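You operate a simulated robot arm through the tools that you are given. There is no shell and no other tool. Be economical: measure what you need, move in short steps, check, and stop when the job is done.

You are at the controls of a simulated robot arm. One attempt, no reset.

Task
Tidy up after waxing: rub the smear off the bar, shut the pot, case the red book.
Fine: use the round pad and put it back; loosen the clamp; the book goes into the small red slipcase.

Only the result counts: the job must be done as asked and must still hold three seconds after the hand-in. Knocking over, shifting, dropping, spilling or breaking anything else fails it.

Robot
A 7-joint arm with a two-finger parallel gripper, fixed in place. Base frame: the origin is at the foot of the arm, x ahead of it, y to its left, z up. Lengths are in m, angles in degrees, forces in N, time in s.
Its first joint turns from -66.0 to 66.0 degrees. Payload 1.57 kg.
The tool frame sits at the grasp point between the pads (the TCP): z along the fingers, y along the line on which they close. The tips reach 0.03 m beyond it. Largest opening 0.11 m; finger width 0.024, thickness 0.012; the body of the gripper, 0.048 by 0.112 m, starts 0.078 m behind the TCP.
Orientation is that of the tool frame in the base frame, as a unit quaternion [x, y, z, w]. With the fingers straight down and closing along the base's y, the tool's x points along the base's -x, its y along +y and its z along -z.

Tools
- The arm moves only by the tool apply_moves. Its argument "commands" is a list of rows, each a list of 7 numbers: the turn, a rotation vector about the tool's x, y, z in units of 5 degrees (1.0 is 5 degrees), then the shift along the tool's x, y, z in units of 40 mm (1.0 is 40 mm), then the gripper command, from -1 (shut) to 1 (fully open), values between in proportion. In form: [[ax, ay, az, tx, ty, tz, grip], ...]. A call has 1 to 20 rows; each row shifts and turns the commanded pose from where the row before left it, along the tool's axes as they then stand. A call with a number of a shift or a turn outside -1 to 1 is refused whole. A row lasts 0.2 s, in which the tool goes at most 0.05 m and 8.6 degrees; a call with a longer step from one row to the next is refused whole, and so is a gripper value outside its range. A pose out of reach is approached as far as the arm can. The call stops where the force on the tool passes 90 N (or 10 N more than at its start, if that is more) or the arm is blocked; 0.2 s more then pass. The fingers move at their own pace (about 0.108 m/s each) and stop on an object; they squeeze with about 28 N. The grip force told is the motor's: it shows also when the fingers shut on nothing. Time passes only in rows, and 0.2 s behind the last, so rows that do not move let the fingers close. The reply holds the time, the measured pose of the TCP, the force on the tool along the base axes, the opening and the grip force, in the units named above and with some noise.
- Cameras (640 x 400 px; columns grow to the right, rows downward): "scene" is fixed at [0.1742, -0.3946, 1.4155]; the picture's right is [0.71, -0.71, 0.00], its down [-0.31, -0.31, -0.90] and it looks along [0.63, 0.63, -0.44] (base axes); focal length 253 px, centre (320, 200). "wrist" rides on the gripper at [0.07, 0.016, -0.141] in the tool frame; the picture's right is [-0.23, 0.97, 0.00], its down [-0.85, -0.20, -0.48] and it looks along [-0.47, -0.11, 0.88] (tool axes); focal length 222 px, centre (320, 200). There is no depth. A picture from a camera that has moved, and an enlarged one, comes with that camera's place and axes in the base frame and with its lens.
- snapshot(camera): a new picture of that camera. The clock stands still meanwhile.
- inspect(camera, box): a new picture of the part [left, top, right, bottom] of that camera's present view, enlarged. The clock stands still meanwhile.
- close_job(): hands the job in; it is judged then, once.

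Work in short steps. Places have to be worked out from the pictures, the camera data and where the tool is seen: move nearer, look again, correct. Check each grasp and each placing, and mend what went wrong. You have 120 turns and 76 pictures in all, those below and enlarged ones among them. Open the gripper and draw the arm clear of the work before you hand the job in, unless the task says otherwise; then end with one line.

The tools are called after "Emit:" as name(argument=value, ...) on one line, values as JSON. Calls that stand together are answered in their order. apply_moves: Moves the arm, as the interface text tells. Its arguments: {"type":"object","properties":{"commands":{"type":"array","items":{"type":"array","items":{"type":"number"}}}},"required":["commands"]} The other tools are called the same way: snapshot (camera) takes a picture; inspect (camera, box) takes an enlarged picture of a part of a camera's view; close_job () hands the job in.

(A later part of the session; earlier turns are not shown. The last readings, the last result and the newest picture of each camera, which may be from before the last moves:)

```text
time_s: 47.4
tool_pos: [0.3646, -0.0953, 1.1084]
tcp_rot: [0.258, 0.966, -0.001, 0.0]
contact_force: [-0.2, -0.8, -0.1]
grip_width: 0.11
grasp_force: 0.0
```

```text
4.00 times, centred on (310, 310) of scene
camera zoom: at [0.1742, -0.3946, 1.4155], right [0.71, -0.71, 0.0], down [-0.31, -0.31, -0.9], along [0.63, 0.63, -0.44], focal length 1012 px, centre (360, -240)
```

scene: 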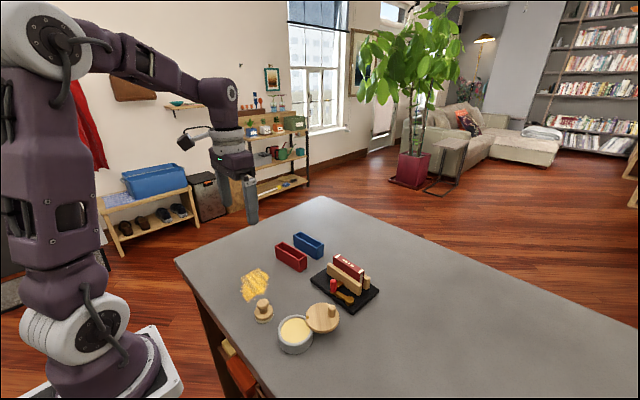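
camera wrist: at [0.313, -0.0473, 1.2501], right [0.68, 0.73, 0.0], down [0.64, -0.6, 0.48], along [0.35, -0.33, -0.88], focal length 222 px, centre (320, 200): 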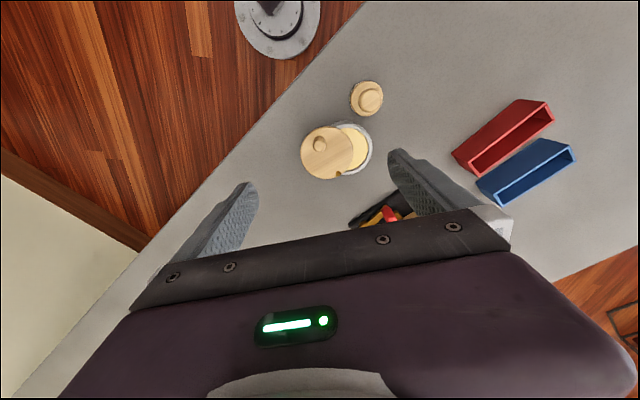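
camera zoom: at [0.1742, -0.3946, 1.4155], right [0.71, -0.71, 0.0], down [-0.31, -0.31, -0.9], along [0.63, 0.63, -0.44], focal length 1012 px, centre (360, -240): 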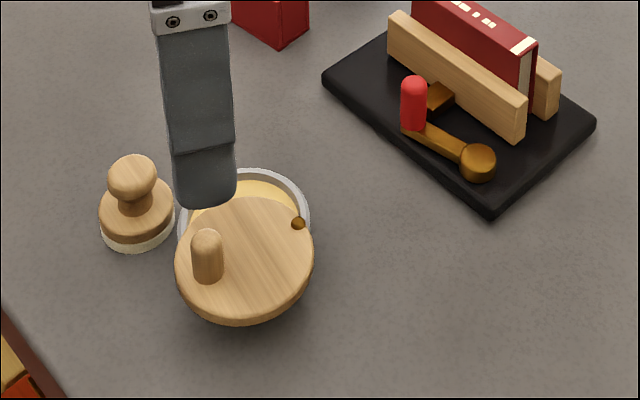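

Lid centre ≈(0.384,-0.101), pot ≈(0.395,-0.086). I centre the open fingers over their midpoint, lower partly and check.

Emit:
apply_moves(commands=[[0, 0, 0, -0.53, 0.36, 0, 1], [0, 0, 0, 0, 0, 1, 1], [0, 0, 0, 0, 0, 1, 1], [0, 0, 0, 0, 0, 0.7, 1], [0, 0, 0, 0, 0, 0, 1]])

Emit:
inspect(camera="wrist", box=[200, 60, 440, 220])

Emit:
inspect(camera="scene", box=[230, 260, 390, 360])

```text
time_s: 48.6
tool_pos: [0.3901, -0.0935, 1.0009]
tcp_rot: [0.259, 0.966, 0.0, -0.001]
contact_force: [-0.2, 0.8, 0.1]
grip_width: 0.11
grasp_force: 0.0
```

```text
2.50 times, centred on (320, 140) of wrist
camera zoom: at [0.3385, -0.0438, 1.1427], right [0.68, 0.73, 0.0], down [0.64, -0.6, 0.48], along [0.35, -0.33, -0.88], focal length 555 px, centre (320, 350)
```

zoom: 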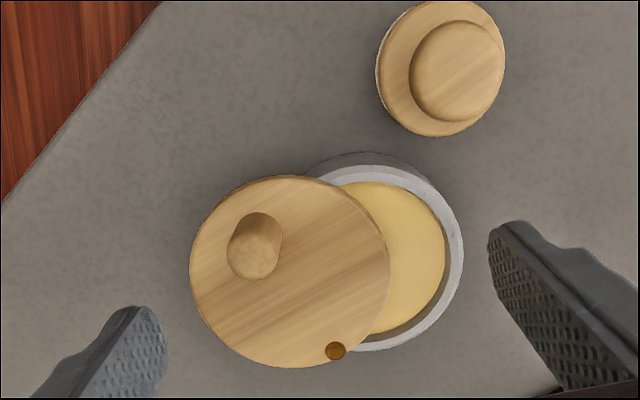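

```text
4.00 times, centred on (310, 310) of scene
camera zoom: at [0.1742, -0.3946, 1.4155], right [0.71, -0.71, 0.0], down [-0.31, -0.31, -0.9], along [0.63, 0.63, -0.44], focal length 1012 px, centre (360, -240)
```

zoom: 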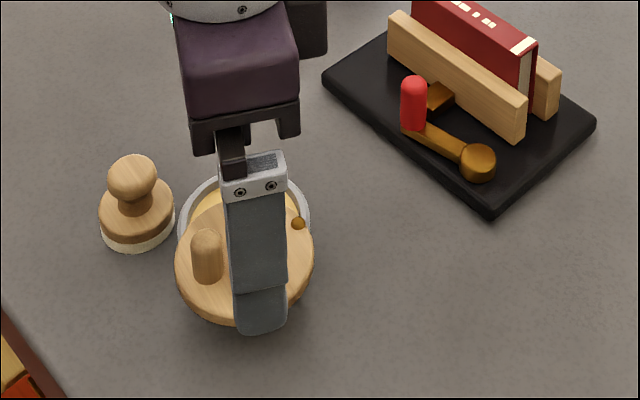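

Refined: lid (0.383,-0.101), pot (0.401,-0.080). I shift 4 mm along the closing line and descend so the tips clear the table by ~1 cm.

Emit:
apply_moves(commands=[[0, 0, 0, 0, 0.1, 0, 1], [0, 0, 0, 0, 0, 0.4, 1], [0, 0, 0, 0, 0, 0.4, 1], [0, 0, 0, 0, 0, 0.25, 1], [0, 0, 0, 0, 0, 0, 1]])

Emit:
inspect(camera="wrist", box=[200, 60, 440, 220])

```text
time_s: 49.8
tool_pos: [0.3922, -0.0892, 0.9575]
tcp_rot: [0.259, 0.966, 0.0, 0.0]
contact_force: [0.7, 0.7, 0.3]
grip_width: 0.11
grasp_force: 0.0
```

```text
2.50 times, centred on (320, 140) of wrist
camera zoom: at [0.3402, -0.0411, 1.0995], right [0.68, 0.73, 0.0], down [0.64, -0.6, 0.48], along [0.35, -0.33, -0.88], focal length 555 px, centre (320, 350)
```

zoom: 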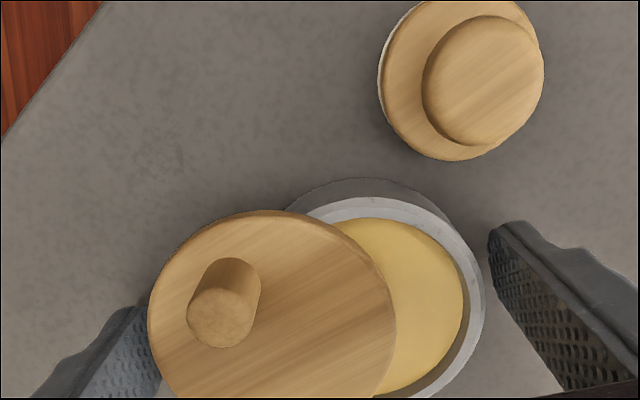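

Both sit between the fingers. I close slowly in steps to bring them into line.

Emit:
apply_moves(commands=[[0, 0, 0, 0, 0, 0, 0.8], [0, 0, 0, 0, 0, 0, 0.7], [0, 0, 0, 0, 0, 0, 0.6], [0, 0, 0, 0, 0, 0, 0.52], [0, 0, 0, 0, 0, 0, 0.45], [0, 0, 0, 0, 0, 0, 0.38], [0, 0, 0, 0, 0, 0, 0.33], [0, 0, 0, 0, 0, 0, 0.33]])

Emit:
inspect(camera="wrist", box=[200, 60, 440, 220])

```text
time_s: 51.6
tool_pos: [0.3917, -0.0904, 0.9575]
tcp_rot: [0.259, 0.966, 0.0, -0.001]
contact_force: [0.9, 0.8, 0.9]
grip_width: 0.0755
grasp_force: 27.9
```

```text
2.50 times, centred on (320, 140) of wrist
camera zoom: at [0.3404, -0.041, 1.0996], right [0.68, 0.73, 0.0], down [0.64, -0.6, 0.48], along [0.35, -0.33, -0.88], focal length 555 px, centre (320, 350)
```

zoom: 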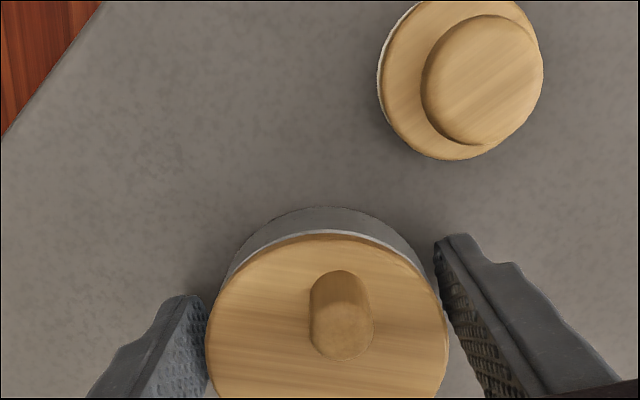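

The lid now covers the pot exactly and both are held (75 mm). I slide the pot back to its original centre (0.383,-0.114) and turn it ≈55° counter-clockwise so the pin faces +x as before.

Emit:
apply_moves(commands=[[0, 0, 0, 0, -0.25, 0, 0.2], [0, 0, 0, 0, -0.25, 0, 0.2], [0, 0, 0, -0.015, -0.245, 0, 0.2], [0, 0, -1, 0, 0, 0, 0.2], [0, 0, -1, 0, 0, 0, 0.2], [0, 0, -1, 0, 0, 0, 0.2], [0, 0, -1, 0, 0, 0, 0.2], [0, 0, -1, 0, 0, 0, 0.2], [0, 0, -1, 0, 0, 0, 0.2], [0, 0, -1, 0, 0, 0, 0.2], [0, 0, -1, 0, 0, 0, 0.2], [0, 0, -1, 0, 0, 0, 0.2], [0, 0, -1, 0, 0, 0, 0.2], [0, 0, -1, 0, 0, 0, 0.2], [0, 0, 0, 0, 0, 0, 0.2]])

Emit:
inspect(camera="wrist", box=[200, 60, 440, 220])

Emit:
inspect(camera="scene", box=[230, 260, 390, 360])

```text
time_s: 54.8
tool_pos: [0.3774, -0.116, 0.958]
tcp_rot: [-0.217, 0.976, 0.0, -0.001]
contact_force: [0.3, -0.8, -0.2]
grip_width: 0.0757
grasp_force: 28.2
```

```text
2.50 times, centred on (320, 140) of wrist
camera zoom: at [0.3081, -0.1317, 1.0998], right [-0.21, 0.98, 0.0], down [0.86, 0.18, 0.48], along [0.47, 0.1, -0.88], focal length 555 px, centre (320, 350)
```

zoom: 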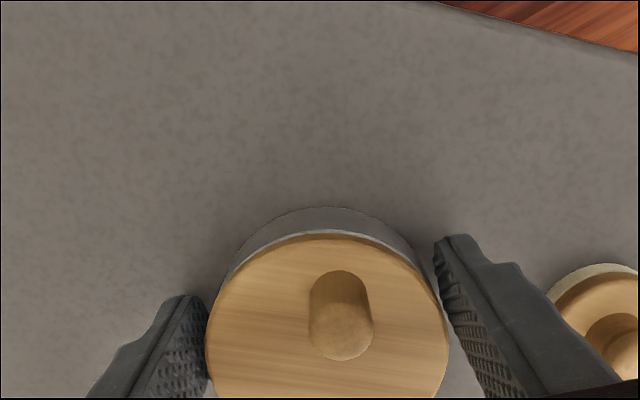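

```text
4.00 times, centred on (310, 310) of scene
camera zoom: at [0.1743, -0.3946, 1.4155], right [0.71, -0.71, 0.0], down [-0.31, -0.31, -0.9], along [0.63, 0.63, -0.44], focal length 1012 px, centre (360, -240)
```

zoom: 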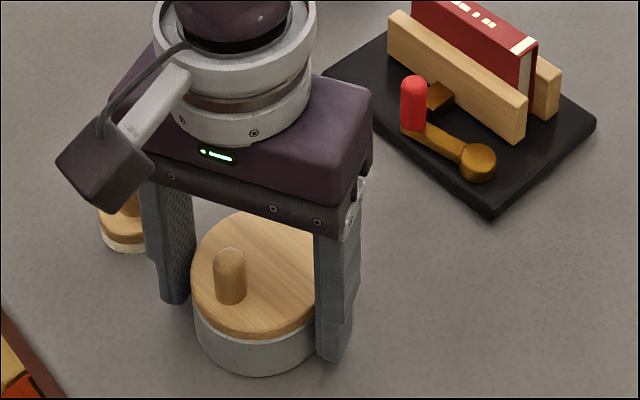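

The pot outline matches its original place. I open a little (the pad is near), rise, and check.

Emit:
apply_moves(commands=[[0, 0, 0, 0, 0, 0, 0.65], [0, 0, 0, 0, 0, 0, 0.65], [0, 0, 0, 0, 0, -1, 0.65], [0, 0, 0, 0, 0, -1, 0.65], [0, 0, 0, 0, 0, -1, 0.65], [0, 0, 0, -1, 0, 0, 0.65], [0, 0, 0, -1, 0, 0, 0.65], [0, 0, 0, 0, 0, 0, 0.65]])

Emit:
inspect(camera="scene", box=[230, 260, 390, 360])

Emit:
snapshot(camera="wrist")

```text
time_s: 56.6
tool_pos: [0.4519, -0.0832, 1.0773]
tcp_rot: [-0.216, 0.976, 0.001, 0.0]
contact_force: [0.2, -0.4, -0.3]
grip_width: 0.091
grasp_force: 0.0
```

```text
4.00 times, centred on (310, 310) of scene
camera zoom: at [0.1742, -0.3945, 1.4155], right [0.71, -0.71, 0.0], down [-0.31, -0.31, -0.9], along [0.63, 0.63, -0.44], focal length 1012 px, centre (360, -240)
```

zoom: 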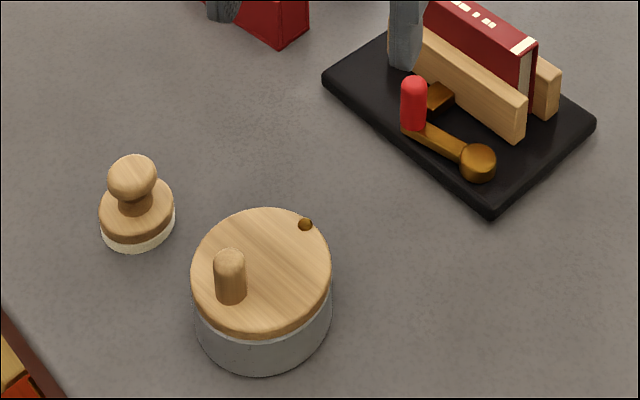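

```text
30 pictures are left
camera wrist: at [0.3819, -0.0985, 1.219], right [-0.21, 0.98, 0.0], down [0.86, 0.18, 0.48], along [0.47, 0.1, -0.88], focal length 222 px, centre (320, 200)
```

wrist: 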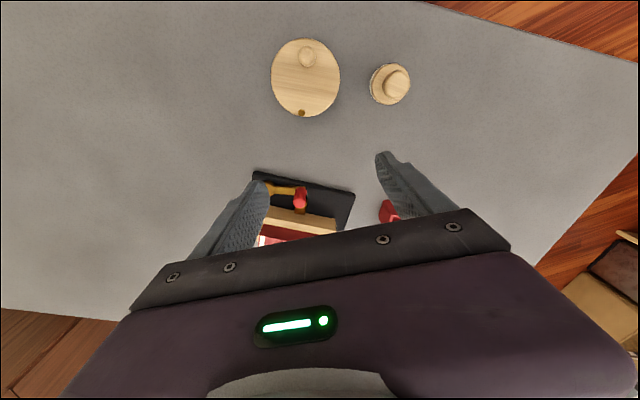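

The pot is shut and back in place with pin as before. Next the clamp lever: pivot ≈(0.530,-0.140), red handle ≈(0.519,-0.0955), top z≈0.974. I square the tool and go above the handle.

Emit:
apply_moves(commands=[[0, 0, 1, 0, 0, 0, 0], [0, 0, 1, 0, 0, 0, -0.36], [0, 0, 1, 0, 0, 0, -0.36], [0, 0, 1, 0, 0, 0, -0.36], [0, 0, 1, 0, 0, 0, -0.36], [0, 0, 0, -0.6, -0.1, 0, -0.36], [0, 0, 0, -0.6, -0.1, 0, -0.36], [0, 0, 0, -0.475, -0.11, 0, -0.36], [0, 0, 0, 0, 0, 0, -0.36]])

Emit:
inspect(camera="wrist", box=[220, 80, 420, 210])

```text
time_s: 58.6
tool_pos: [0.5162, -0.0949, 1.0776]
tcp_rot: [0.001, 1.0, 0.0, 0.001]
contact_force: [-0.3, -0.2, -0.8]
grip_width: 0.0355
grasp_force: 0.0
```

```text
3.08 times, centred on (320, 145) of wrist
camera zoom: at [0.4479, -0.0791, 1.2195], right [0.23, 0.97, 0.0], down [0.85, -0.2, 0.48], along [0.47, -0.11, -0.88], focal length 684 px, centre (320, 369)
```

zoom: 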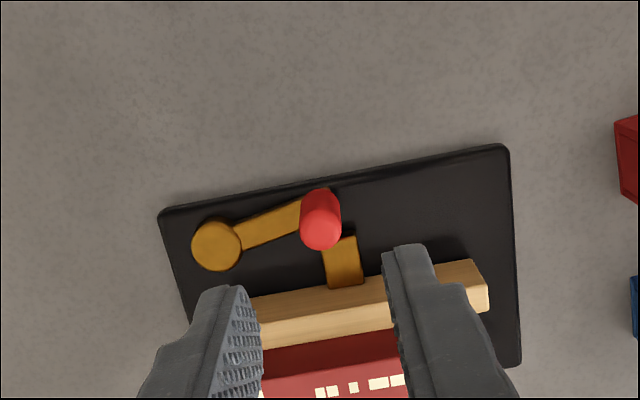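

Refined: handle (0.5226,-0.0966), pivot (0.530,-0.1435), r≈0.0475. I lower to z≈0.98 around the handle and grip.

Emit:
apply_moves(commands=[[0, 0, 0, -0.16, -0.04, 0.8, -0.36], [0, 0, 0, 0, 0, 0.8, -0.36], [0, 0, 0, 0, 0, 0.8, -0.36], [0, 0, 0, 0, 0, 0, -1], [0, 0, 0, 0, 0, 0, -1]])

Emit:
inspect(camera="scene", box=[290, 230, 400, 320])

```text
time_s: 59.8
tool_pos: [0.5227, -0.0958, 0.9832]
tcp_rot: [0.002, 1.0, -0.001, 0.0]
contact_force: [-0.6, -16.3, 5.3]
grip_width: 0.0148
grasp_force: 28.0
```

```text
4.44 times, centred on (345, 275) of scene
camera zoom: at [0.1741, -0.395, 1.4154], right [0.71, -0.71, 0.0], down [-0.31, -0.31, -0.9], along [0.63, 0.63, -0.44], focal length 1124 px, centre (209, -133)
```

zoom: 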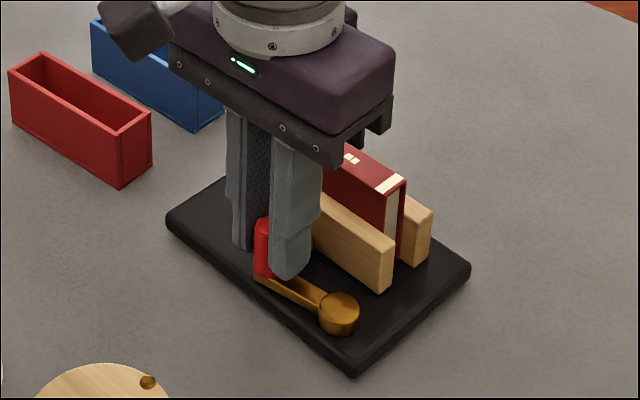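

Held (15 mm). I nudge −y 1 mm to relieve the side force and swing the lever away from the jaw, turning the tool with it, 20° first.

Emit:
apply_moves(commands=[[0, 0, 0, 0, -0.025, 0, -1], [0, 0, -1, 0.1025, -0.0153, 0, -1], [0, 0, -1, 0.1025, -0.0153, 0, -1], [0, 0, -1, 0.1025, -0.0153, 0, -1], [0, 0, -1, 0.1025, -0.0153, 0, -1], [0, 0, 0, 0, 0, 0, -1]])

Emit:
inspect(camera="scene", box=[290, 230, 400, 320])

```text
time_s: 61.2
tool_pos: [0.5065, -0.1008, 0.982]
tcp_rot: [-0.173, 0.985, 0.0, 0.0]
contact_force: [0.4, 0.2, -0.1]
grip_width: 0.0149
grasp_force: 28.0
```

```text
4.44 times, centred on (345, 275) of scene
camera zoom: at [0.1744, -0.3946, 1.4155], right [0.71, -0.71, 0.0], down [-0.31, -0.31, -0.9], along [0.63, 0.63, -0.44], focal length 1124 px, centre (209, -133)
```

zoom: 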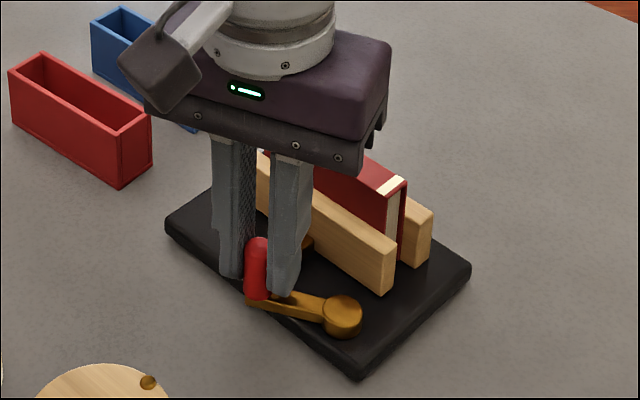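

The lever turns freely, the board holds. I swing on another 50°.

Emit:
apply_moves(commands=[[0, 0, -1, 0.1025, -0.0153, 0, -1], [0, 0, -1, 0.1025, -0.0153, 0, -1], [0, 0, -1, 0.1025, -0.0153, 0, -1], [0, 0, -1, 0.1025, -0.0153, 0, -1], [0, 0, -1, 0.1025, -0.0153, 0, -1], [0, 0, -1, 0.1025, -0.0153, 0, -1], [0, 0, -1, 0.1025, -0.0153, 0, -1], [0, 0, -1, 0.1025, -0.0153, 0, -1], [0, 0, -1, 0.1025, -0.0153, 0, -1], [0, 0, -1, 0.1025, -0.0153, 0, -1], [0, 0, 0, 0, 0, 0, -1]])

Emit:
inspect(camera="scene", box=[290, 230, 400, 320])

```text
time_s: 63.6
tool_pos: [0.4823, -0.1334, 0.982]
tcp_rot: [-0.574, 0.819, 0.0, 0.0]
contact_force: [0.6, 0.2, -0.6]
grip_width: 0.0149
grasp_force: 28.3
```

```text
4.44 times, centred on (345, 275) of scene
camera zoom: at [0.1743, -0.3946, 1.4155], right [0.71, -0.71, 0.0], down [-0.31, -0.31, -0.9], along [0.63, 0.63, -0.44], focal length 1124 px, centre (209, -133)
```

zoom: 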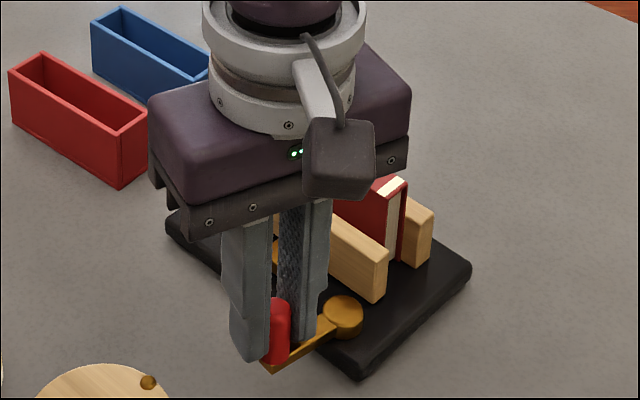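

The front jaw is backing off from the book. 25° more.

Emit:
apply_moves(commands=[[0, 0, -1, 0.1025, -0.0153, 0, -1], [0, 0, -1, 0.1025, -0.0153, 0, -1], [0, 0, -1, 0.1025, -0.0153, 0, -1], [0, 0, -1, 0.1025, -0.0153, 0, -1], [0, 0, -1, 0.1025, -0.0153, 0, -1], [0, 0, 0, 0, 0, 0, -1]])

Emit:
inspect(camera="scene", box=[290, 230, 400, 320])

```text
time_s: 65.0
tool_pos: [0.4821, -0.1533, 0.9819]
tcp_rot: [0.738, -0.675, 0.0, 0.0]
contact_force: [3.5, 7.4, 0.7]
grip_width: 0.0152
grasp_force: 28.1
```

```text
4.44 times, centred on (345, 275) of scene
camera zoom: at [0.1744, -0.3944, 1.4156], right [0.71, -0.71, 0.0], down [-0.31, -0.31, -0.9], along [0.63, 0.63, -0.44], focal length 1124 px, centre (209, -133)
```

zoom: 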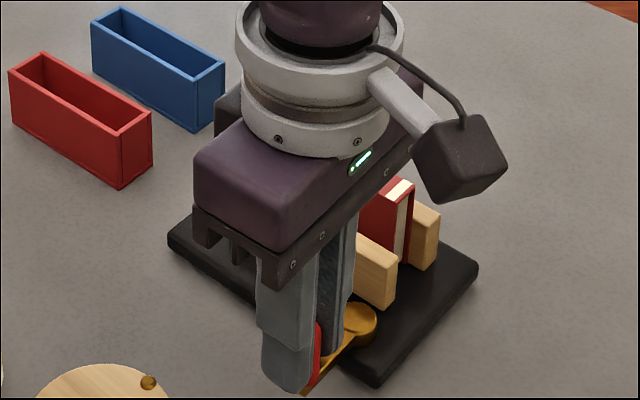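

The lever reached its stop and the board shifted by some mm. I release the handle, rise, and examine.

Emit:
apply_moves(commands=[[0, 0, 0, 0, 0, 0, -0.4], [0, 0, 0, 0, 0, 0, -0.4], [0, 0, 0, 0, 0, -1, -0.4], [0, 0, 0, 0, 0, -1, -0.4], [0, 0, 0, 0, 0, -1, -0.4], [0, 0, 1, 0, 0, -1, -0.4], [0, 0, 0, 0, 0, 0, -0.4]])

Emit:
inspect(camera="scene", box=[290, 230, 400, 320])

Emit:
snapshot(camera="wrist")

```text
time_s: 66.6
tool_pos: [0.4809, -0.1542, 1.1435]
tcp_rot: [0.707, -0.707, 0.001, 0.0]
contact_force: [-0.2, -0.6, -0.9]
grip_width: 0.0328
grasp_force: 0.2
```

```text
4.44 times, centred on (345, 275) of scene
camera zoom: at [0.1742, -0.3946, 1.4155], right [0.71, -0.71, 0.0], down [-0.31, -0.31, -0.9], along [0.63, 0.63, -0.44], focal length 1124 px, centre (209, -133)
```

zoom: 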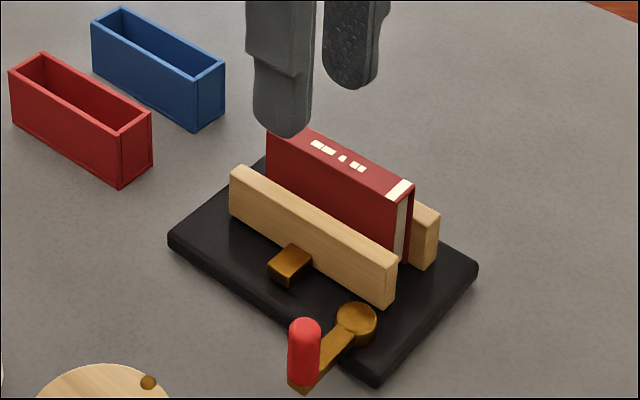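

```text
23 pictures are left
camera wrist: at [0.4647, -0.2243, 1.2848], right [-0.97, 0.23, 0.0], down [0.2, 0.85, 0.48], along [0.11, 0.47, -0.88], focal length 222 px, centre (320, 200)
```

wrist: 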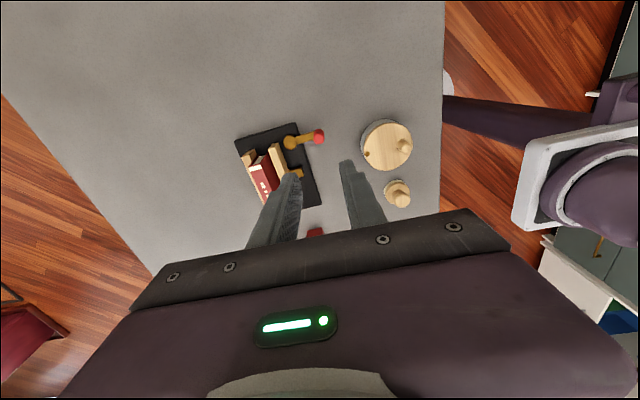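

The clamp is open, the jaw stands off the book. The board turned/shifted slightly; I'll correct that after the book is out. Closing axis is now along x, as needed for the book; I move near it for a closer look.

Emit:
apply_moves(commands=[[0, 0, 0, 0, -0.8, 0.2, -0.1], [0, 0, 0, 0, -0.75, 0.2, -0.1], [0, 0, 0, 0, -0.7, 0.2, -0.1], [0, 0, 0, 0, 0, 0, -0.1]])

Emit:
inspect(camera="wrist", box=[200, 60, 440, 220])

```text
time_s: 67.6
tool_pos: [0.5692, -0.1521, 1.1167]
tcp_rot: [0.707, -0.707, 0.0, 0.0]
contact_force: [-0.5, 0.1, -0.1]
grip_width: 0.0495
grasp_force: 0.1
```

```text
2.50 times, centred on (320, 140) of wrist
camera zoom: at [0.5536, -0.2226, 1.2587], right [-0.97, 0.23, 0.0], down [0.2, 0.86, 0.48], along [0.11, 0.47, -0.88], focal length 555 px, centre (320, 350)
```

zoom: 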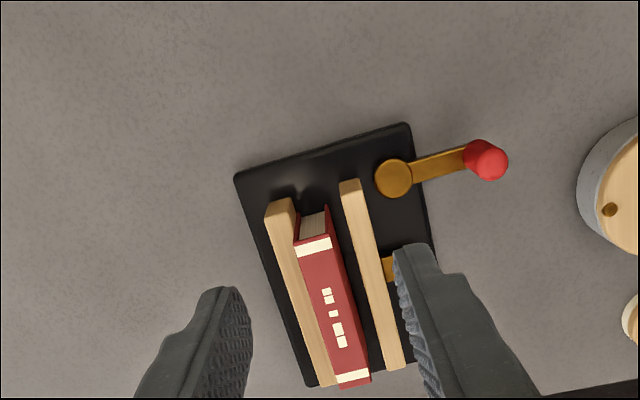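

Book spine: ends (0.576,-0.141) and (0.572,-0.064), top z≈0.997, jaw tops ≈0.964. I align 3°, centre at (0.5745,-0.102) and descend in part.

Emit:
apply_moves(commands=[[0, 0, -0.6, 0, 0, 0, -0.1], [0, 0, 0, -0.6, -0.1, 0, -0.1], [0, 0, 0, -0.65, -0.1, 0, -0.1], [0, 0, 0, 0, 0, 1, -0.1], [0, 0, 0, 0, 0, 0.9, -0.1], [0, 0, 0, 0, 0, 0, -0.1]])

Emit:
inspect(camera="scene", box=[290, 230, 400, 320])

Emit:
inspect(camera="wrist", box=[200, 100, 440, 260])

```text
time_s: 69.0
tool_pos: [0.5762, -0.1033, 1.0414]
tcp_rot: [0.725, -0.689, 0.0, 0.0]
contact_force: [0.2, 0.4, 0.4]
grip_width: 0.0494
grasp_force: 0.0
```

```text
4.44 times, centred on (345, 275) of scene
camera zoom: at [0.1742, -0.3946, 1.4155], right [0.71, -0.71, 0.0], down [-0.31, -0.31, -0.9], along [0.63, 0.63, -0.44], focal length 1124 px, centre (209, -133)
```

zoom: 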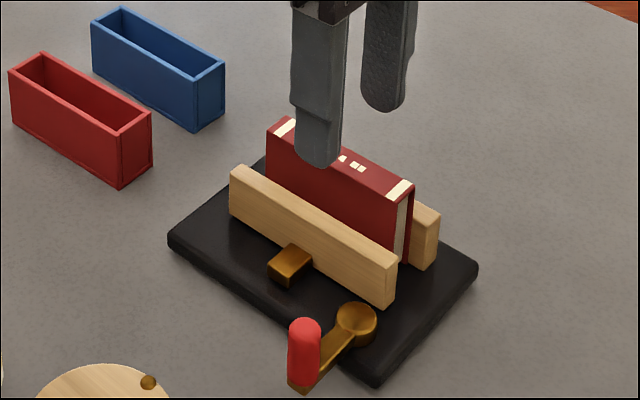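

```text
2.50 times, centred on (320, 180) of wrist
camera zoom: at [0.5644, -0.1742, 1.1838], right [-0.98, 0.18, 0.0], down [0.16, 0.86, 0.48], along [0.08, 0.47, -0.88], focal length 555 px, centre (320, 250)
```

zoom: 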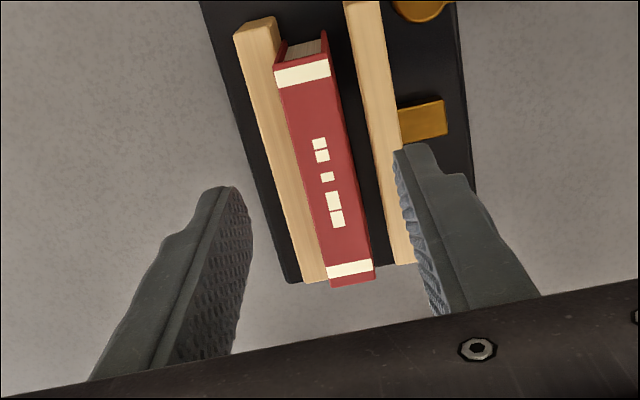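

Book centre confirmed at (0.5745,-0.102). Descend to z≈1.001 and close gently.

Emit:
apply_moves(commands=[[0, 0, 0, 0, 0.04, 0.5, -0.1], [0, 0, 0, 0, 0, 0.5, -0.1], [0, 0, 0, 0, 0, 0, -0.4], [0, 0, 0, 0, 0, 0, -1], [0, 0, 0, 0, 0, 0, -1]])

Emit:
inspect(camera="scene", box=[290, 230, 400, 320])

```text
time_s: 70.2
tool_pos: [0.5742, -0.1016, 1.0023]
tcp_rot: [0.725, -0.688, -0.001, 0.001]
contact_force: [-17.9, 2.5, 7.2]
grip_width: 0.0183
grasp_force: 28.1
```

```text
4.44 times, centred on (345, 275) of scene
camera zoom: at [0.1736, -0.3945, 1.4156], right [0.71, -0.71, 0.0], down [-0.31, -0.31, -0.9], along [0.63, 0.63, -0.44], focal length 1124 px, centre (209, -133)
```

zoom: 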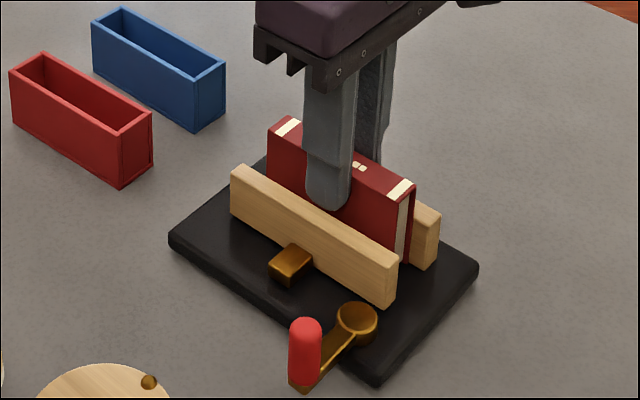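

Held (18 mm). I relieve the sideways force by 1 mm and lift straight up 80 mm.

Emit:
apply_moves(commands=[[0, 0, 0, 0, 0.025, 0, -1], [0, 0, 0, 0, 0, -0.3, -1], [0, 0, 0, 0, 0, -0.5, -1], [0, 0, 0, 0, 0, -0.6, -1], [0, 0, 0, 0, 0, -0.7, -1], [0, 0, 0, 0, 0, 0, -1]])

Emit:
inspect(camera="scene", box=[260, 210, 400, 320])

```text
time_s: 71.6
tool_pos: [0.5717, -0.1052, 1.0868]
tcp_rot: [0.725, -0.688, 0.0, 0.0]
contact_force: [0.0, -0.1, -0.4]
grip_width: 0.0179
grasp_force: 27.8
```

```text
3.64 times, centred on (330, 265) of scene
camera zoom: at [0.1742, -0.3946, 1.4155], right [0.71, -0.71, 0.0], down [-0.31, -0.31, -0.9], along [0.63, 0.63, -0.44], focal length 920 px, centre (284, -36)
```

zoom: 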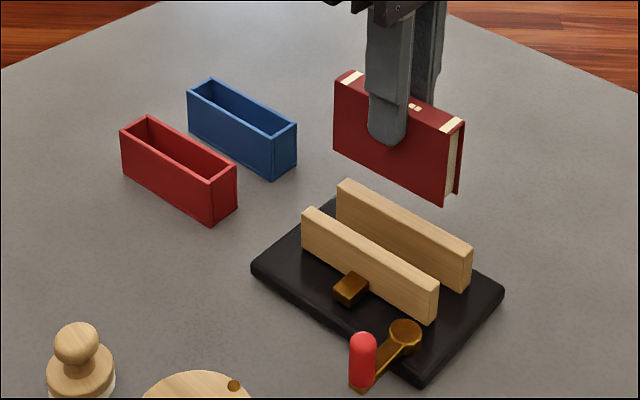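

The book is up and square. The slipcase appears at ≈(0.53,0.083), its long axis turned ≈10° from y. I carry the book past it at height so the wrist camera can see the case.

Emit:
apply_moves(commands=[[0, 0, 0, -0.8, 0.0875, 0, -1], [0, 0, 0, -0.8, 0.0875, 0, -1], [0, 0, 0, -0.8, 0.0875, 0, -1], [0, 0, 0, -0.8, 0.0875, 0, -1], [0, 0, 0, -0.8, 0.0875, 0, -1], [0, 0, 0, -0.8, 0.0875, 0, -1], [0, 0, 0, -0.8, 0.0875, 0, -1], [0, 0, 0, -0.8, 0.0875, 0, -1], [0, 0, 0, 0, 0, 0, -1]])

Emit:
snapshot(camera="wrist")

```text
time_s: 73.6
tool_pos: [0.5348, 0.1512, 1.0856]
tcp_rot: [0.725, -0.689, 0.0, 0.0]
contact_force: [0.7, 0.7, -0.2]
grip_width: 0.0183
grasp_force: 28.1
```

```text
17 pictures are left
camera wrist: at [0.5228, 0.0811, 1.2275], right [-0.98, 0.18, 0.0], down [0.15, 0.86, 0.48], along [0.08, 0.47, -0.88], focal length 222 px, centre (320, 200)
```

wrist: 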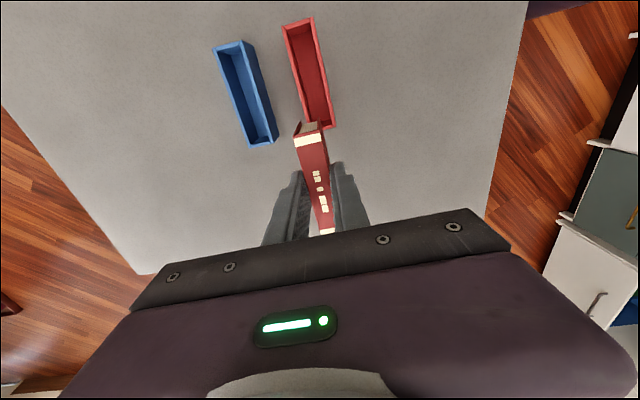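

Emit:
inspect(camera="wrist", box=[240, 5, 400, 145])

```text
2.86 times, centred on (320, 75) of wrist
camera zoom: at [0.5228, 0.0811, 1.2275], right [-0.98, 0.18, 0.0], down [0.15, 0.86, 0.48], along [0.08, 0.47, -0.88], focal length 635 px, centre (320, 557)
```

zoom: 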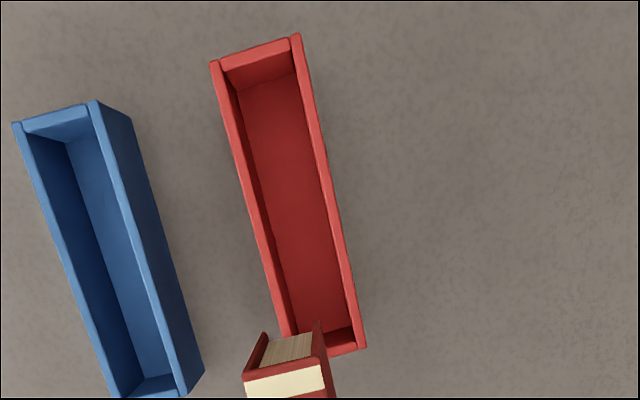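

Case: centre ≈(0.531,0.082), top z≈0.961, yaw ≈4–6°, inner width ≈22 mm against the 18 mm book. I bring the book over it, slightly above, and check from both cameras.

Emit:
apply_moves(commands=[[0, 0, 0, 0.6, 0.07, 0, -1], [0, 0, 0, 0.6, 0.07, 0, -1], [0, 0, 0, 0.515, 0.067, 0, -1], [0, 0, -0.4, 0, 0, 0.5, -1], [0, 0, 0, 0, 0, 0.5, -1], [0, 0, 0, 0, 0, 0, -1]])

Emit:
inspect(camera="scene", box=[260, 215, 340, 285])

Emit:
inspect(camera="wrist", box=[220, 60, 400, 250])

```text
time_s: 75.0
tool_pos: [0.5284, 0.0816, 1.0466]
tcp_rot: [0.738, -0.675, 0.0, 0.001]
contact_force: [0.5, 0.1, 0.0]
grip_width: 0.0181
grasp_force: 28.2
```

```text
5.71 times, centred on (300, 250) of scene
camera zoom: at [0.1742, -0.3946, 1.4155], right [0.71, -0.71, 0.0], down [-0.31, -0.31, -0.9], along [0.63, 0.63, -0.44], focal length 1446 px, centre (434, -86)
```

zoom: 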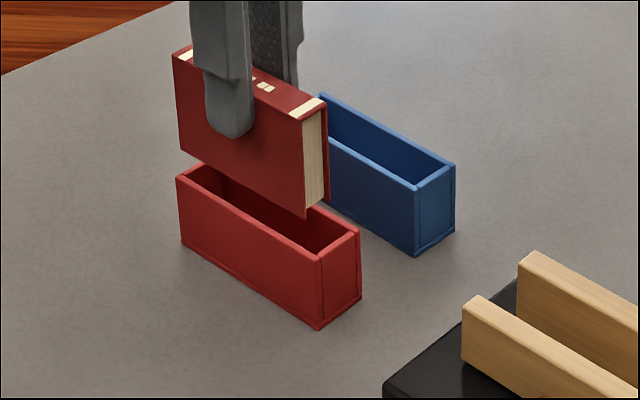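

```text
2.11 times, centred on (310, 155) of wrist
camera zoom: at [0.5189, 0.0113, 1.1881], right [-0.99, 0.14, 0.0], down [0.12, 0.87, 0.48], along [0.07, 0.47, -0.88], focal length 468 px, centre (341, 295)
```

zoom: 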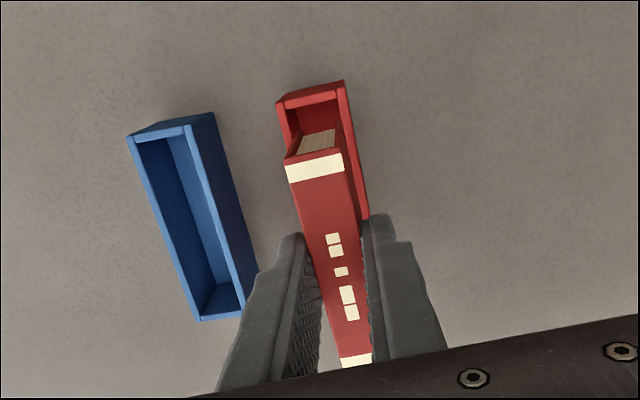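

From the scene view the case centre is (0.5306,0.0823), yaw ≈5°, so the book needs +2 mm in x. I shift and lower to just above the rim level and check.

Emit:
apply_moves(commands=[[0, 0, 0, 0, -0.05, 0, -1], [0, 0, 0, 0, 0, 0.2, -1], [0, 0, 0, 0, 0, 0.15, -1], [0, 0, 0, 0, 0, 0, -1]])

Emit:
inspect(camera="scene", box=[270, 225, 330, 280])

```text
time_s: 76.0
tool_pos: [0.5312, 0.0826, 1.032]
tcp_rot: [0.738, -0.675, 0.0, 0.0]
contact_force: [-0.5, 0.4, -0.7]
grip_width: 0.018
grasp_force: 28.2
```

```text
7.27 times, centred on (300, 252) of scene
camera zoom: at [0.1742, -0.3946, 1.4155], right [0.71, -0.71, 0.0], down [-0.31, -0.31, -0.9], along [0.63, 0.63, -0.44], focal length 1840 px, centre (466, -182)
```

zoom: 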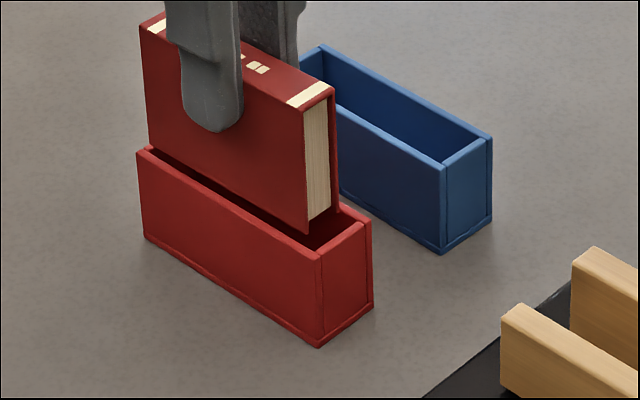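

With the ~2 mm height difference accounted for, the book is centred over the slot. I lower slowly and watch the force.

Emit:
apply_moves(commands=[[0, 0, 0, 0, 0, 0.1, -1], [0, 0, 0, 0, 0, 0.1, -1], [0, 0, 0, 0, 0, 0.1, -1], [0, 0, 0, 0, 0, 0, -1]])

Emit:
inspect(camera="scene", box=[270, 225, 330, 280])

```text
time_s: 77.0
tool_pos: [0.53, 0.0815, 1.0215]
tcp_rot: [0.738, -0.675, 0.001, 0.0]
contact_force: [2.8, 0.0, 12.9]
grip_width: 0.0183
grasp_force: 28.1
```

```text
7.27 times, centred on (300, 252) of scene
camera zoom: at [0.174, -0.3946, 1.4155], right [0.71, -0.71, 0.0], down [-0.31, -0.31, -0.9], along [0.63, 0.63, -0.44], focal length 1840 px, centre (466, -182)
```

zoom: 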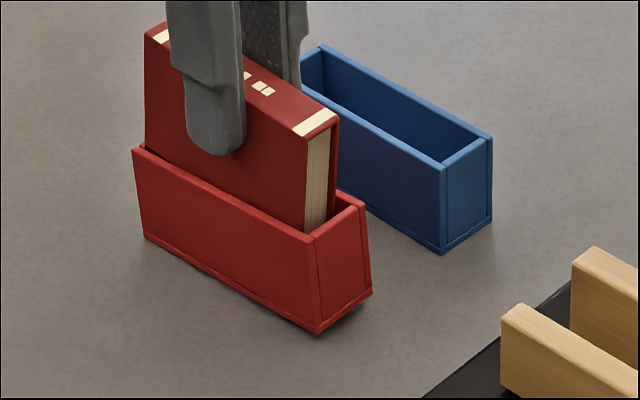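

The case is being tipped—the book catches a wall. I lift back out at once and look.

Emit:
apply_moves(commands=[[0, 0, 0, 0, 0, -0.1, -1], [0, 0, 0, 0, 0, -0.15, -1], [0, 0, 0, 0, 0, -0.25, -1], [0, 0, 0, 0, 0, 0, -1]])

Emit:
inspect(camera="scene", box=[270, 225, 330, 280])

Emit:
inspect(camera="wrist", box=[250, 80, 370, 200])

```text
time_s: 78.0
tool_pos: [0.5313, 0.0812, 1.0409]
tcp_rot: [0.737, -0.676, 0.0, 0.0]
contact_force: [-0.5, 0.2, -0.8]
grip_width: 0.0182
grasp_force: 27.8
```

```text
7.27 times, centred on (300, 252) of scene
camera zoom: at [0.1742, -0.3946, 1.4155], right [0.71, -0.71, 0.0], down [-0.31, -0.31, -0.9], along [0.63, 0.63, -0.44], focal length 1840 px, centre (466, -182)
```

zoom: 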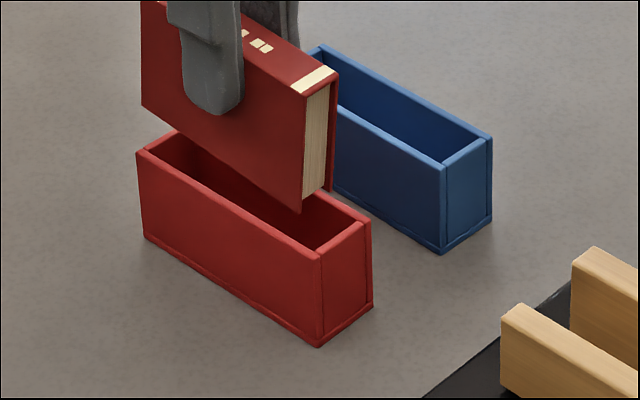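

```text
3.33 times, centred on (310, 140) of wrist
camera zoom: at [0.5213, 0.0101, 1.1821], right [-0.99, 0.14, 0.0], down [0.12, 0.87, 0.48], along [0.07, 0.47, -0.88], focal length 740 px, centre (353, 400)
```

zoom: 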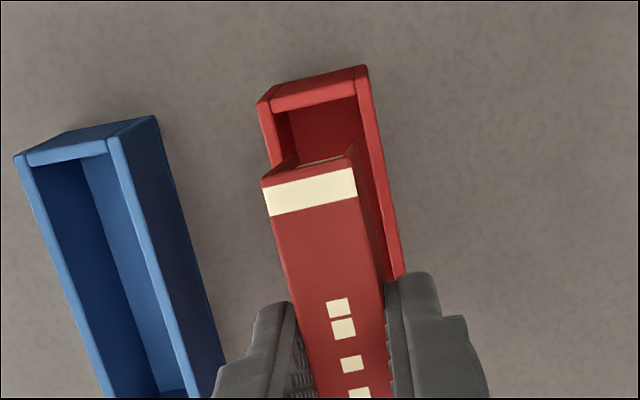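

The case dropped back to its place. The picture shows why: the book is ≈91 mm long, sits ≈8 mm off-centre in the grip (towards +y, so it hit the end wall) and is now pitched ≈5° (−y end low). I tilt the tool to level it and shift −y.

Emit:
apply_moves(commands=[[0, 0, 0, 0.11, 0.015, 0, -1], [0, 0.96, 0, 0, 0, 0, -1], [0, 0, 0, 0, 0, 0, -1]])

Emit:
inspect(camera="scene", box=[270, 225, 330, 280])

```text
time_s: 78.8
tool_pos: [0.5297, 0.0775, 1.0408]
tcp_rot: [0.736, -0.675, 0.031, 0.028]
contact_force: [-0.4, 0.4, -0.6]
grip_width: 0.0182
grasp_force: 28.3
```

```text
7.27 times, centred on (300, 252) of scene
camera zoom: at [0.1742, -0.3945, 1.4155], right [0.71, -0.71, 0.0], down [-0.31, -0.31, -0.9], along [0.63, 0.63, -0.44], focal length 1840 px, centre (466, -182)
```

zoom: 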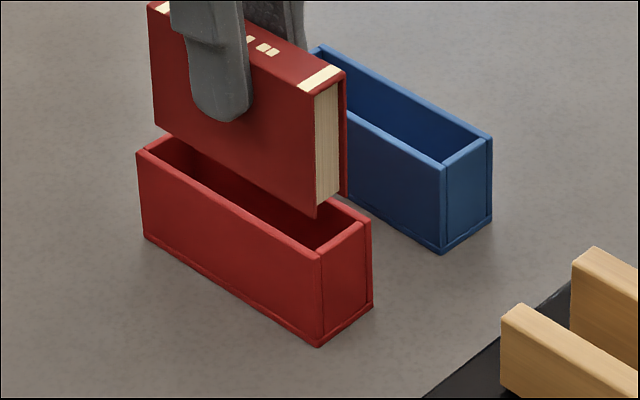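

Now the book is level (bottom z≈0.974) and centred along y. I shift +1.2 mm in x and lower straight down 20 mm in small rows.

Emit:
apply_moves(commands=[[0, 0, 0.1, 0, -0.03, 0, -1], [0, 0, 0, -0.0125, 0, 0.15, -1], [0, 0, 0, -0.0125, 0, 0.15, -1], [0, 0, 0, -0.0125, 0, 0.15, -1], [0, 0, 0, -0.0042, 0, 0.05, -1], [0, 0, 0, 0, 0, 0, -1]])

Emit:
inspect(camera="scene", box=[270, 225, 330, 280])

```text
time_s: 80.2
tool_pos: [0.5304, 0.0779, 1.0206]
tcp_rot: [0.734, -0.678, 0.031, 0.028]
contact_force: [0.0, -0.2, -0.8]
grip_width: 0.0183
grasp_force: 28.2
```

```text
7.27 times, centred on (300, 252) of scene
camera zoom: at [0.1742, -0.3946, 1.4155], right [0.71, -0.71, 0.0], down [-0.31, -0.31, -0.9], along [0.63, 0.63, -0.44], focal length 1840 px, centre (466, -182)
```

zoom: 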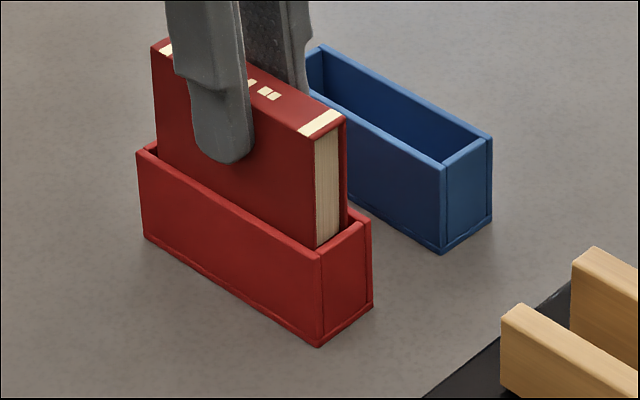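

The book has entered with no force and the case still. I lower another 24 mm.

Emit:
apply_moves(commands=[[0, 0, 0, -0.0125, 0, 0.15, -1], [0, 0, 0, -0.0125, 0, 0.15, -1], [0, 0, 0, -0.0125, 0, 0.15, -1], [0, 0, 0, -0.0125, 0, 0.15, -1], [0, 0, 0, 0, 0, 0, -1]])

```text
time_s: 81.4
tool_pos: [0.532, 0.0768, 0.9955]
tcp_rot: [0.733, -0.679, 0.031, 0.029]
contact_force: [0.8, 0.3, -0.5]
grip_width: 0.0181
grasp_force: 28.2
```

No contact force. Another 2 mm, then I release with a small opening.

Emit:
apply_moves(commands=[[0, 0, 0, -0.004, 0, 0.05, -1], [0, 0, 0, 0, 0, 0, -0.5], [0, 0, 0, 0, 0, 0, -0.5], [0, 0, 0, 0, 0, 0, -0.5]])

Emit:
inspect(camera="scene", box=[270, 225, 330, 280])

```text
time_s: 82.4
tool_pos: [0.533, 0.0762, 0.9935]
tcp_rot: [0.734, -0.678, 0.033, 0.027]
contact_force: [7.7, 1.2, 28.7]
grip_width: 0.0222
grasp_force: 0.1
```

```text
7.27 times, centred on (300, 252) of scene
camera zoom: at [0.1739, -0.3946, 1.4155], right [0.71, -0.71, 0.0], down [-0.31, -0.31, -0.9], along [0.63, 0.63, -0.44], focal length 1840 px, centre (466, -182)
```

zoom: 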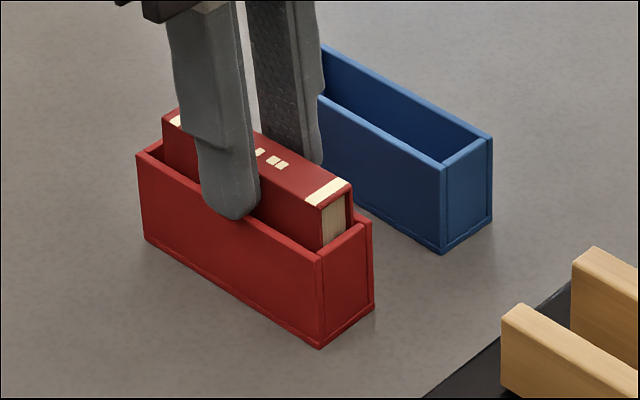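

The book has dropped in; the tips press on the rim, so I rise a little, open further, then go straight up.

Emit:
apply_moves(commands=[[0, 0, 0, 0, 0, -0.12, -0.6], [0, 0, 0, 0, 0, 0, -0.45], [0, 0, 0, 0, 0, -0.3, -0.4], [0, 0, 0, 0, 0, -1, -0.4], [0, 0, 0, 0, 0, -1, -0.4], [0, 0, 0, 0, 0, -1, -0.4], [0, -0.96, 0, 0, 0, 0, -0.4], [0, 0, 0, 0, 0, 0, -0.4]])

Emit:
inspect(camera="scene", box=[230, 220, 390, 360])

```text
time_s: 84.2
tool_pos: [0.5319, 0.0893, 1.1307]
tcp_rot: [0.734, -0.679, 0.0, -0.001]
contact_force: [0.4, -0.3, -0.5]
grip_width: 0.0333
grasp_force: 0.2
```

```text
2.86 times, centred on (310, 290) of scene
camera zoom: at [0.1742, -0.3946, 1.4155], right [0.71, -0.71, 0.0], down [-0.31, -0.31, -0.9], along [0.63, 0.63, -0.44], focal length 723 px, centre (349, -57)
```

zoom: 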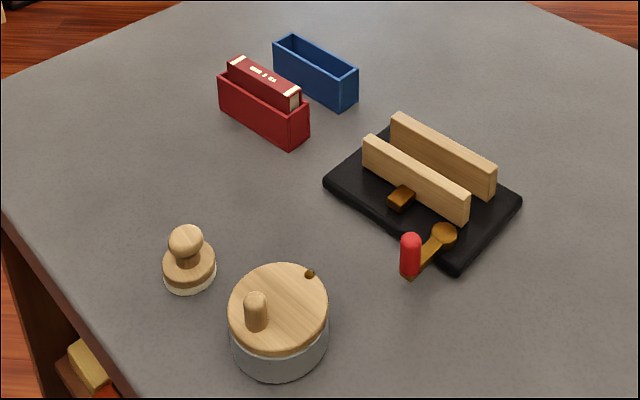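

The book is cased and everything stands. The clamp board, however, is ≈9 mm/4° off its original place; I'll grip its rear jaw and slide it back. I go above that jaw, at ≈(0.588,-0.098).

Emit:
apply_moves(commands=[[0, 0, 0, 0.797, -0.172, 0, -0.45], [0, 0, 0, 0.797, -0.172, 0, -0.45], [0, 0, 0, 0.797, -0.172, 0, -0.45], [0, 0, 0, 0.797, -0.172, 0, -0.45], [0, 0, 0, 0.797, -0.172, 0, -0.45], [0, 0, 0, 0.797, -0.172, 0, -0.45], [0, 0, 0, 0, 0, 1, -0.45], [0, 0, 0, 0, 0, 1, -0.45], [0, 0, 0, 0, 0, 0.2, -0.45], [0, 0, 0, 0, 0, 0, -0.45]])

Emit:
inspect(camera="wrist", box=[200, 50, 440, 230])

```text
time_s: 86.4
tool_pos: [0.5873, -0.0975, 1.0426]
tcp_rot: [0.735, -0.679, 0.0, 0.0]
contact_force: [-0.1, 0.7, 0.2]
grip_width: 0.0303
grasp_force: 0.1
```

```text
2.22 times, centred on (320, 140) of wrist
camera zoom: at [0.5777, -0.1697, 1.1843], right [-0.99, 0.15, 0.0], down [0.13, 0.87, 0.48], along [0.07, 0.47, -0.88], focal length 494 px, centre (320, 333)
```

zoom: 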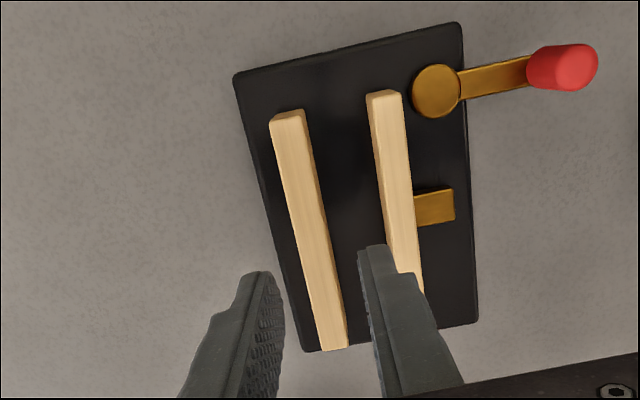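

Rear jaw centre ≈(0.590,-0.097). I shift 2.5 mm and lower around it, then close.

Emit:
apply_moves(commands=[[0, 0, 0, 0, -0.065, 0, -0.45], [0, 0, 0, 0, 0, 0.8, -0.45], [0, 0, 0, 0, 0, 0.5, -0.45], [0, 0, 0, 0, 0, 0.35, -0.45], [0, 0, 0, 0, 0, 0, -0.7], [0, 0, 0, 0, 0, 0, -1], [0, 0, 0, 0, 0, 0, -1]])

```text
time_s: 88.0
tool_pos: [0.5919, -0.0957, 0.9767]
tcp_rot: [0.734, -0.679, 0.001, 0.0]
contact_force: [9.3, 4.5, -0.7]
grip_width: 0.014
grasp_force: 28.4
```

Held (14 mm). I slide it by (+5,+5 mm) and turn 4.4° clockwise.

Emit:
apply_moves(commands=[[0, 0, 0, -0.061, -0.067, 0, -1], [0, 0, 0, -0.061, -0.068, 0, -1], [0, 0, 0.44, 0, 0, 0, -1], [0, 0, 0.44, 0, 0, 0, -1], [0, 0, 0, 0, 0, 0, -1]])

Emit:
inspect(camera="scene", box=[230, 220, 390, 360])

```text
time_s: 89.2
tool_pos: [0.594, -0.0938, 0.9773]
tcp_rot: [-0.707, 0.707, -0.001, 0.0]
contact_force: [-9.4, -16.0, 8.1]
grip_width: 0.015
grasp_force: 28.0
```

```text
2.86 times, centred on (310, 290) of scene
camera zoom: at [0.1738, -0.395, 1.4155], right [0.71, -0.71, 0.0], down [-0.31, -0.31, -0.9], along [0.63, 0.63, -0.44], focal length 723 px, centre (349, -57)
```

zoom: 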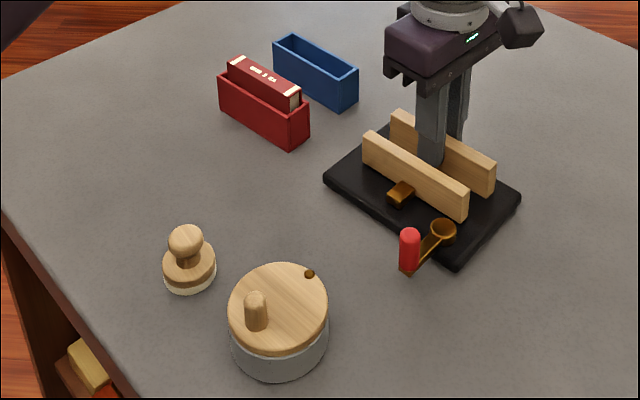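

The grip can't turn the heavy board; it mainly needs a +y push at its robot-side end. I release, rise, and set the closed fingers down beside the board's −y edge at x≈0.525.

Emit:
apply_moves(commands=[[0, 0, 0, 0, 0, 0, -0.45], [0, 0, 0, 0, 0, 0, -0.45], [0, 0, 0, 0, 0, -1, -0.45], [0, 0, 0, 0, 0, -1, -0.45], [0, 0, 0, 0, 0, -0.6, -0.45], [0, 0, 0, 0.8, 0.5, 0, -1], [0, 0, 0, 0.8, 0.5, 0, -1], [0, 0, 0, 0.8, 0.45, 0, -1], [0, 0, 0, 0.375, 0.275, 0, -1], [0, 0, 0, 0, 0, 1, -1], [0, 0, 0, 0, 0, 1, -1], [0, 0, 0, 0, 0, 0.8, -1], [0, 0, 0, 0, 0, 0.4, -1], [0, 0, 0, 0, 0, 0, -1]])

Emit:
inspect(camera="scene", box=[280, 230, 400, 330])

```text
time_s: 92.2
tool_pos: [0.526, -0.2027, 0.9522]
tcp_rot: [0.708, -0.706, 0.0, 0.001]
contact_force: [1.2, 0.3, 0.5]
grip_width: 0.0
grasp_force: 21.2
```

```text
4.00 times, centred on (340, 280) of scene
camera zoom: at [0.1742, -0.3946, 1.4155], right [0.71, -0.71, 0.0], down [-0.31, -0.31, -0.9], along [0.63, 0.63, -0.44], focal length 1012 px, centre (240, -120)
```

zoom: 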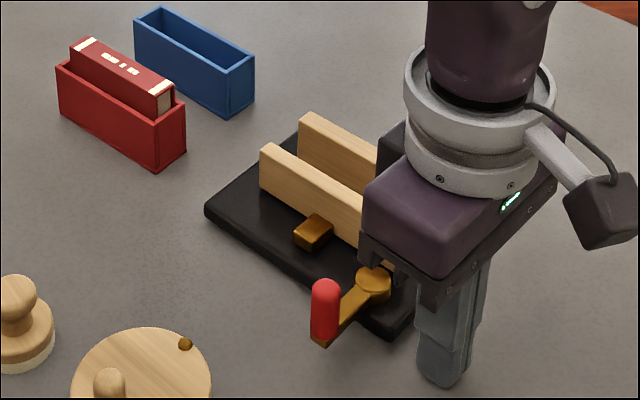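

Fingers stand clear of the edge. I push along +y in small steps until contact shows.

Emit:
apply_moves(commands=[[0, 0, 0, -0.15, 0, 0, -1], [0, 0, 0, -0.15, 0, 0, -1], [0, 0, 0, -0.1, 0, 0, -1], [0, 0, 0, 0, 0, 0, -1]])

```text
time_s: 93.2
tool_pos: [0.5251, -0.1872, 0.9527]
tcp_rot: [0.707, -0.707, 0.001, 0.0]
contact_force: [0.3, 0.6, -0.7]
grip_width: 0.0002
grasp_force: 21.1
```

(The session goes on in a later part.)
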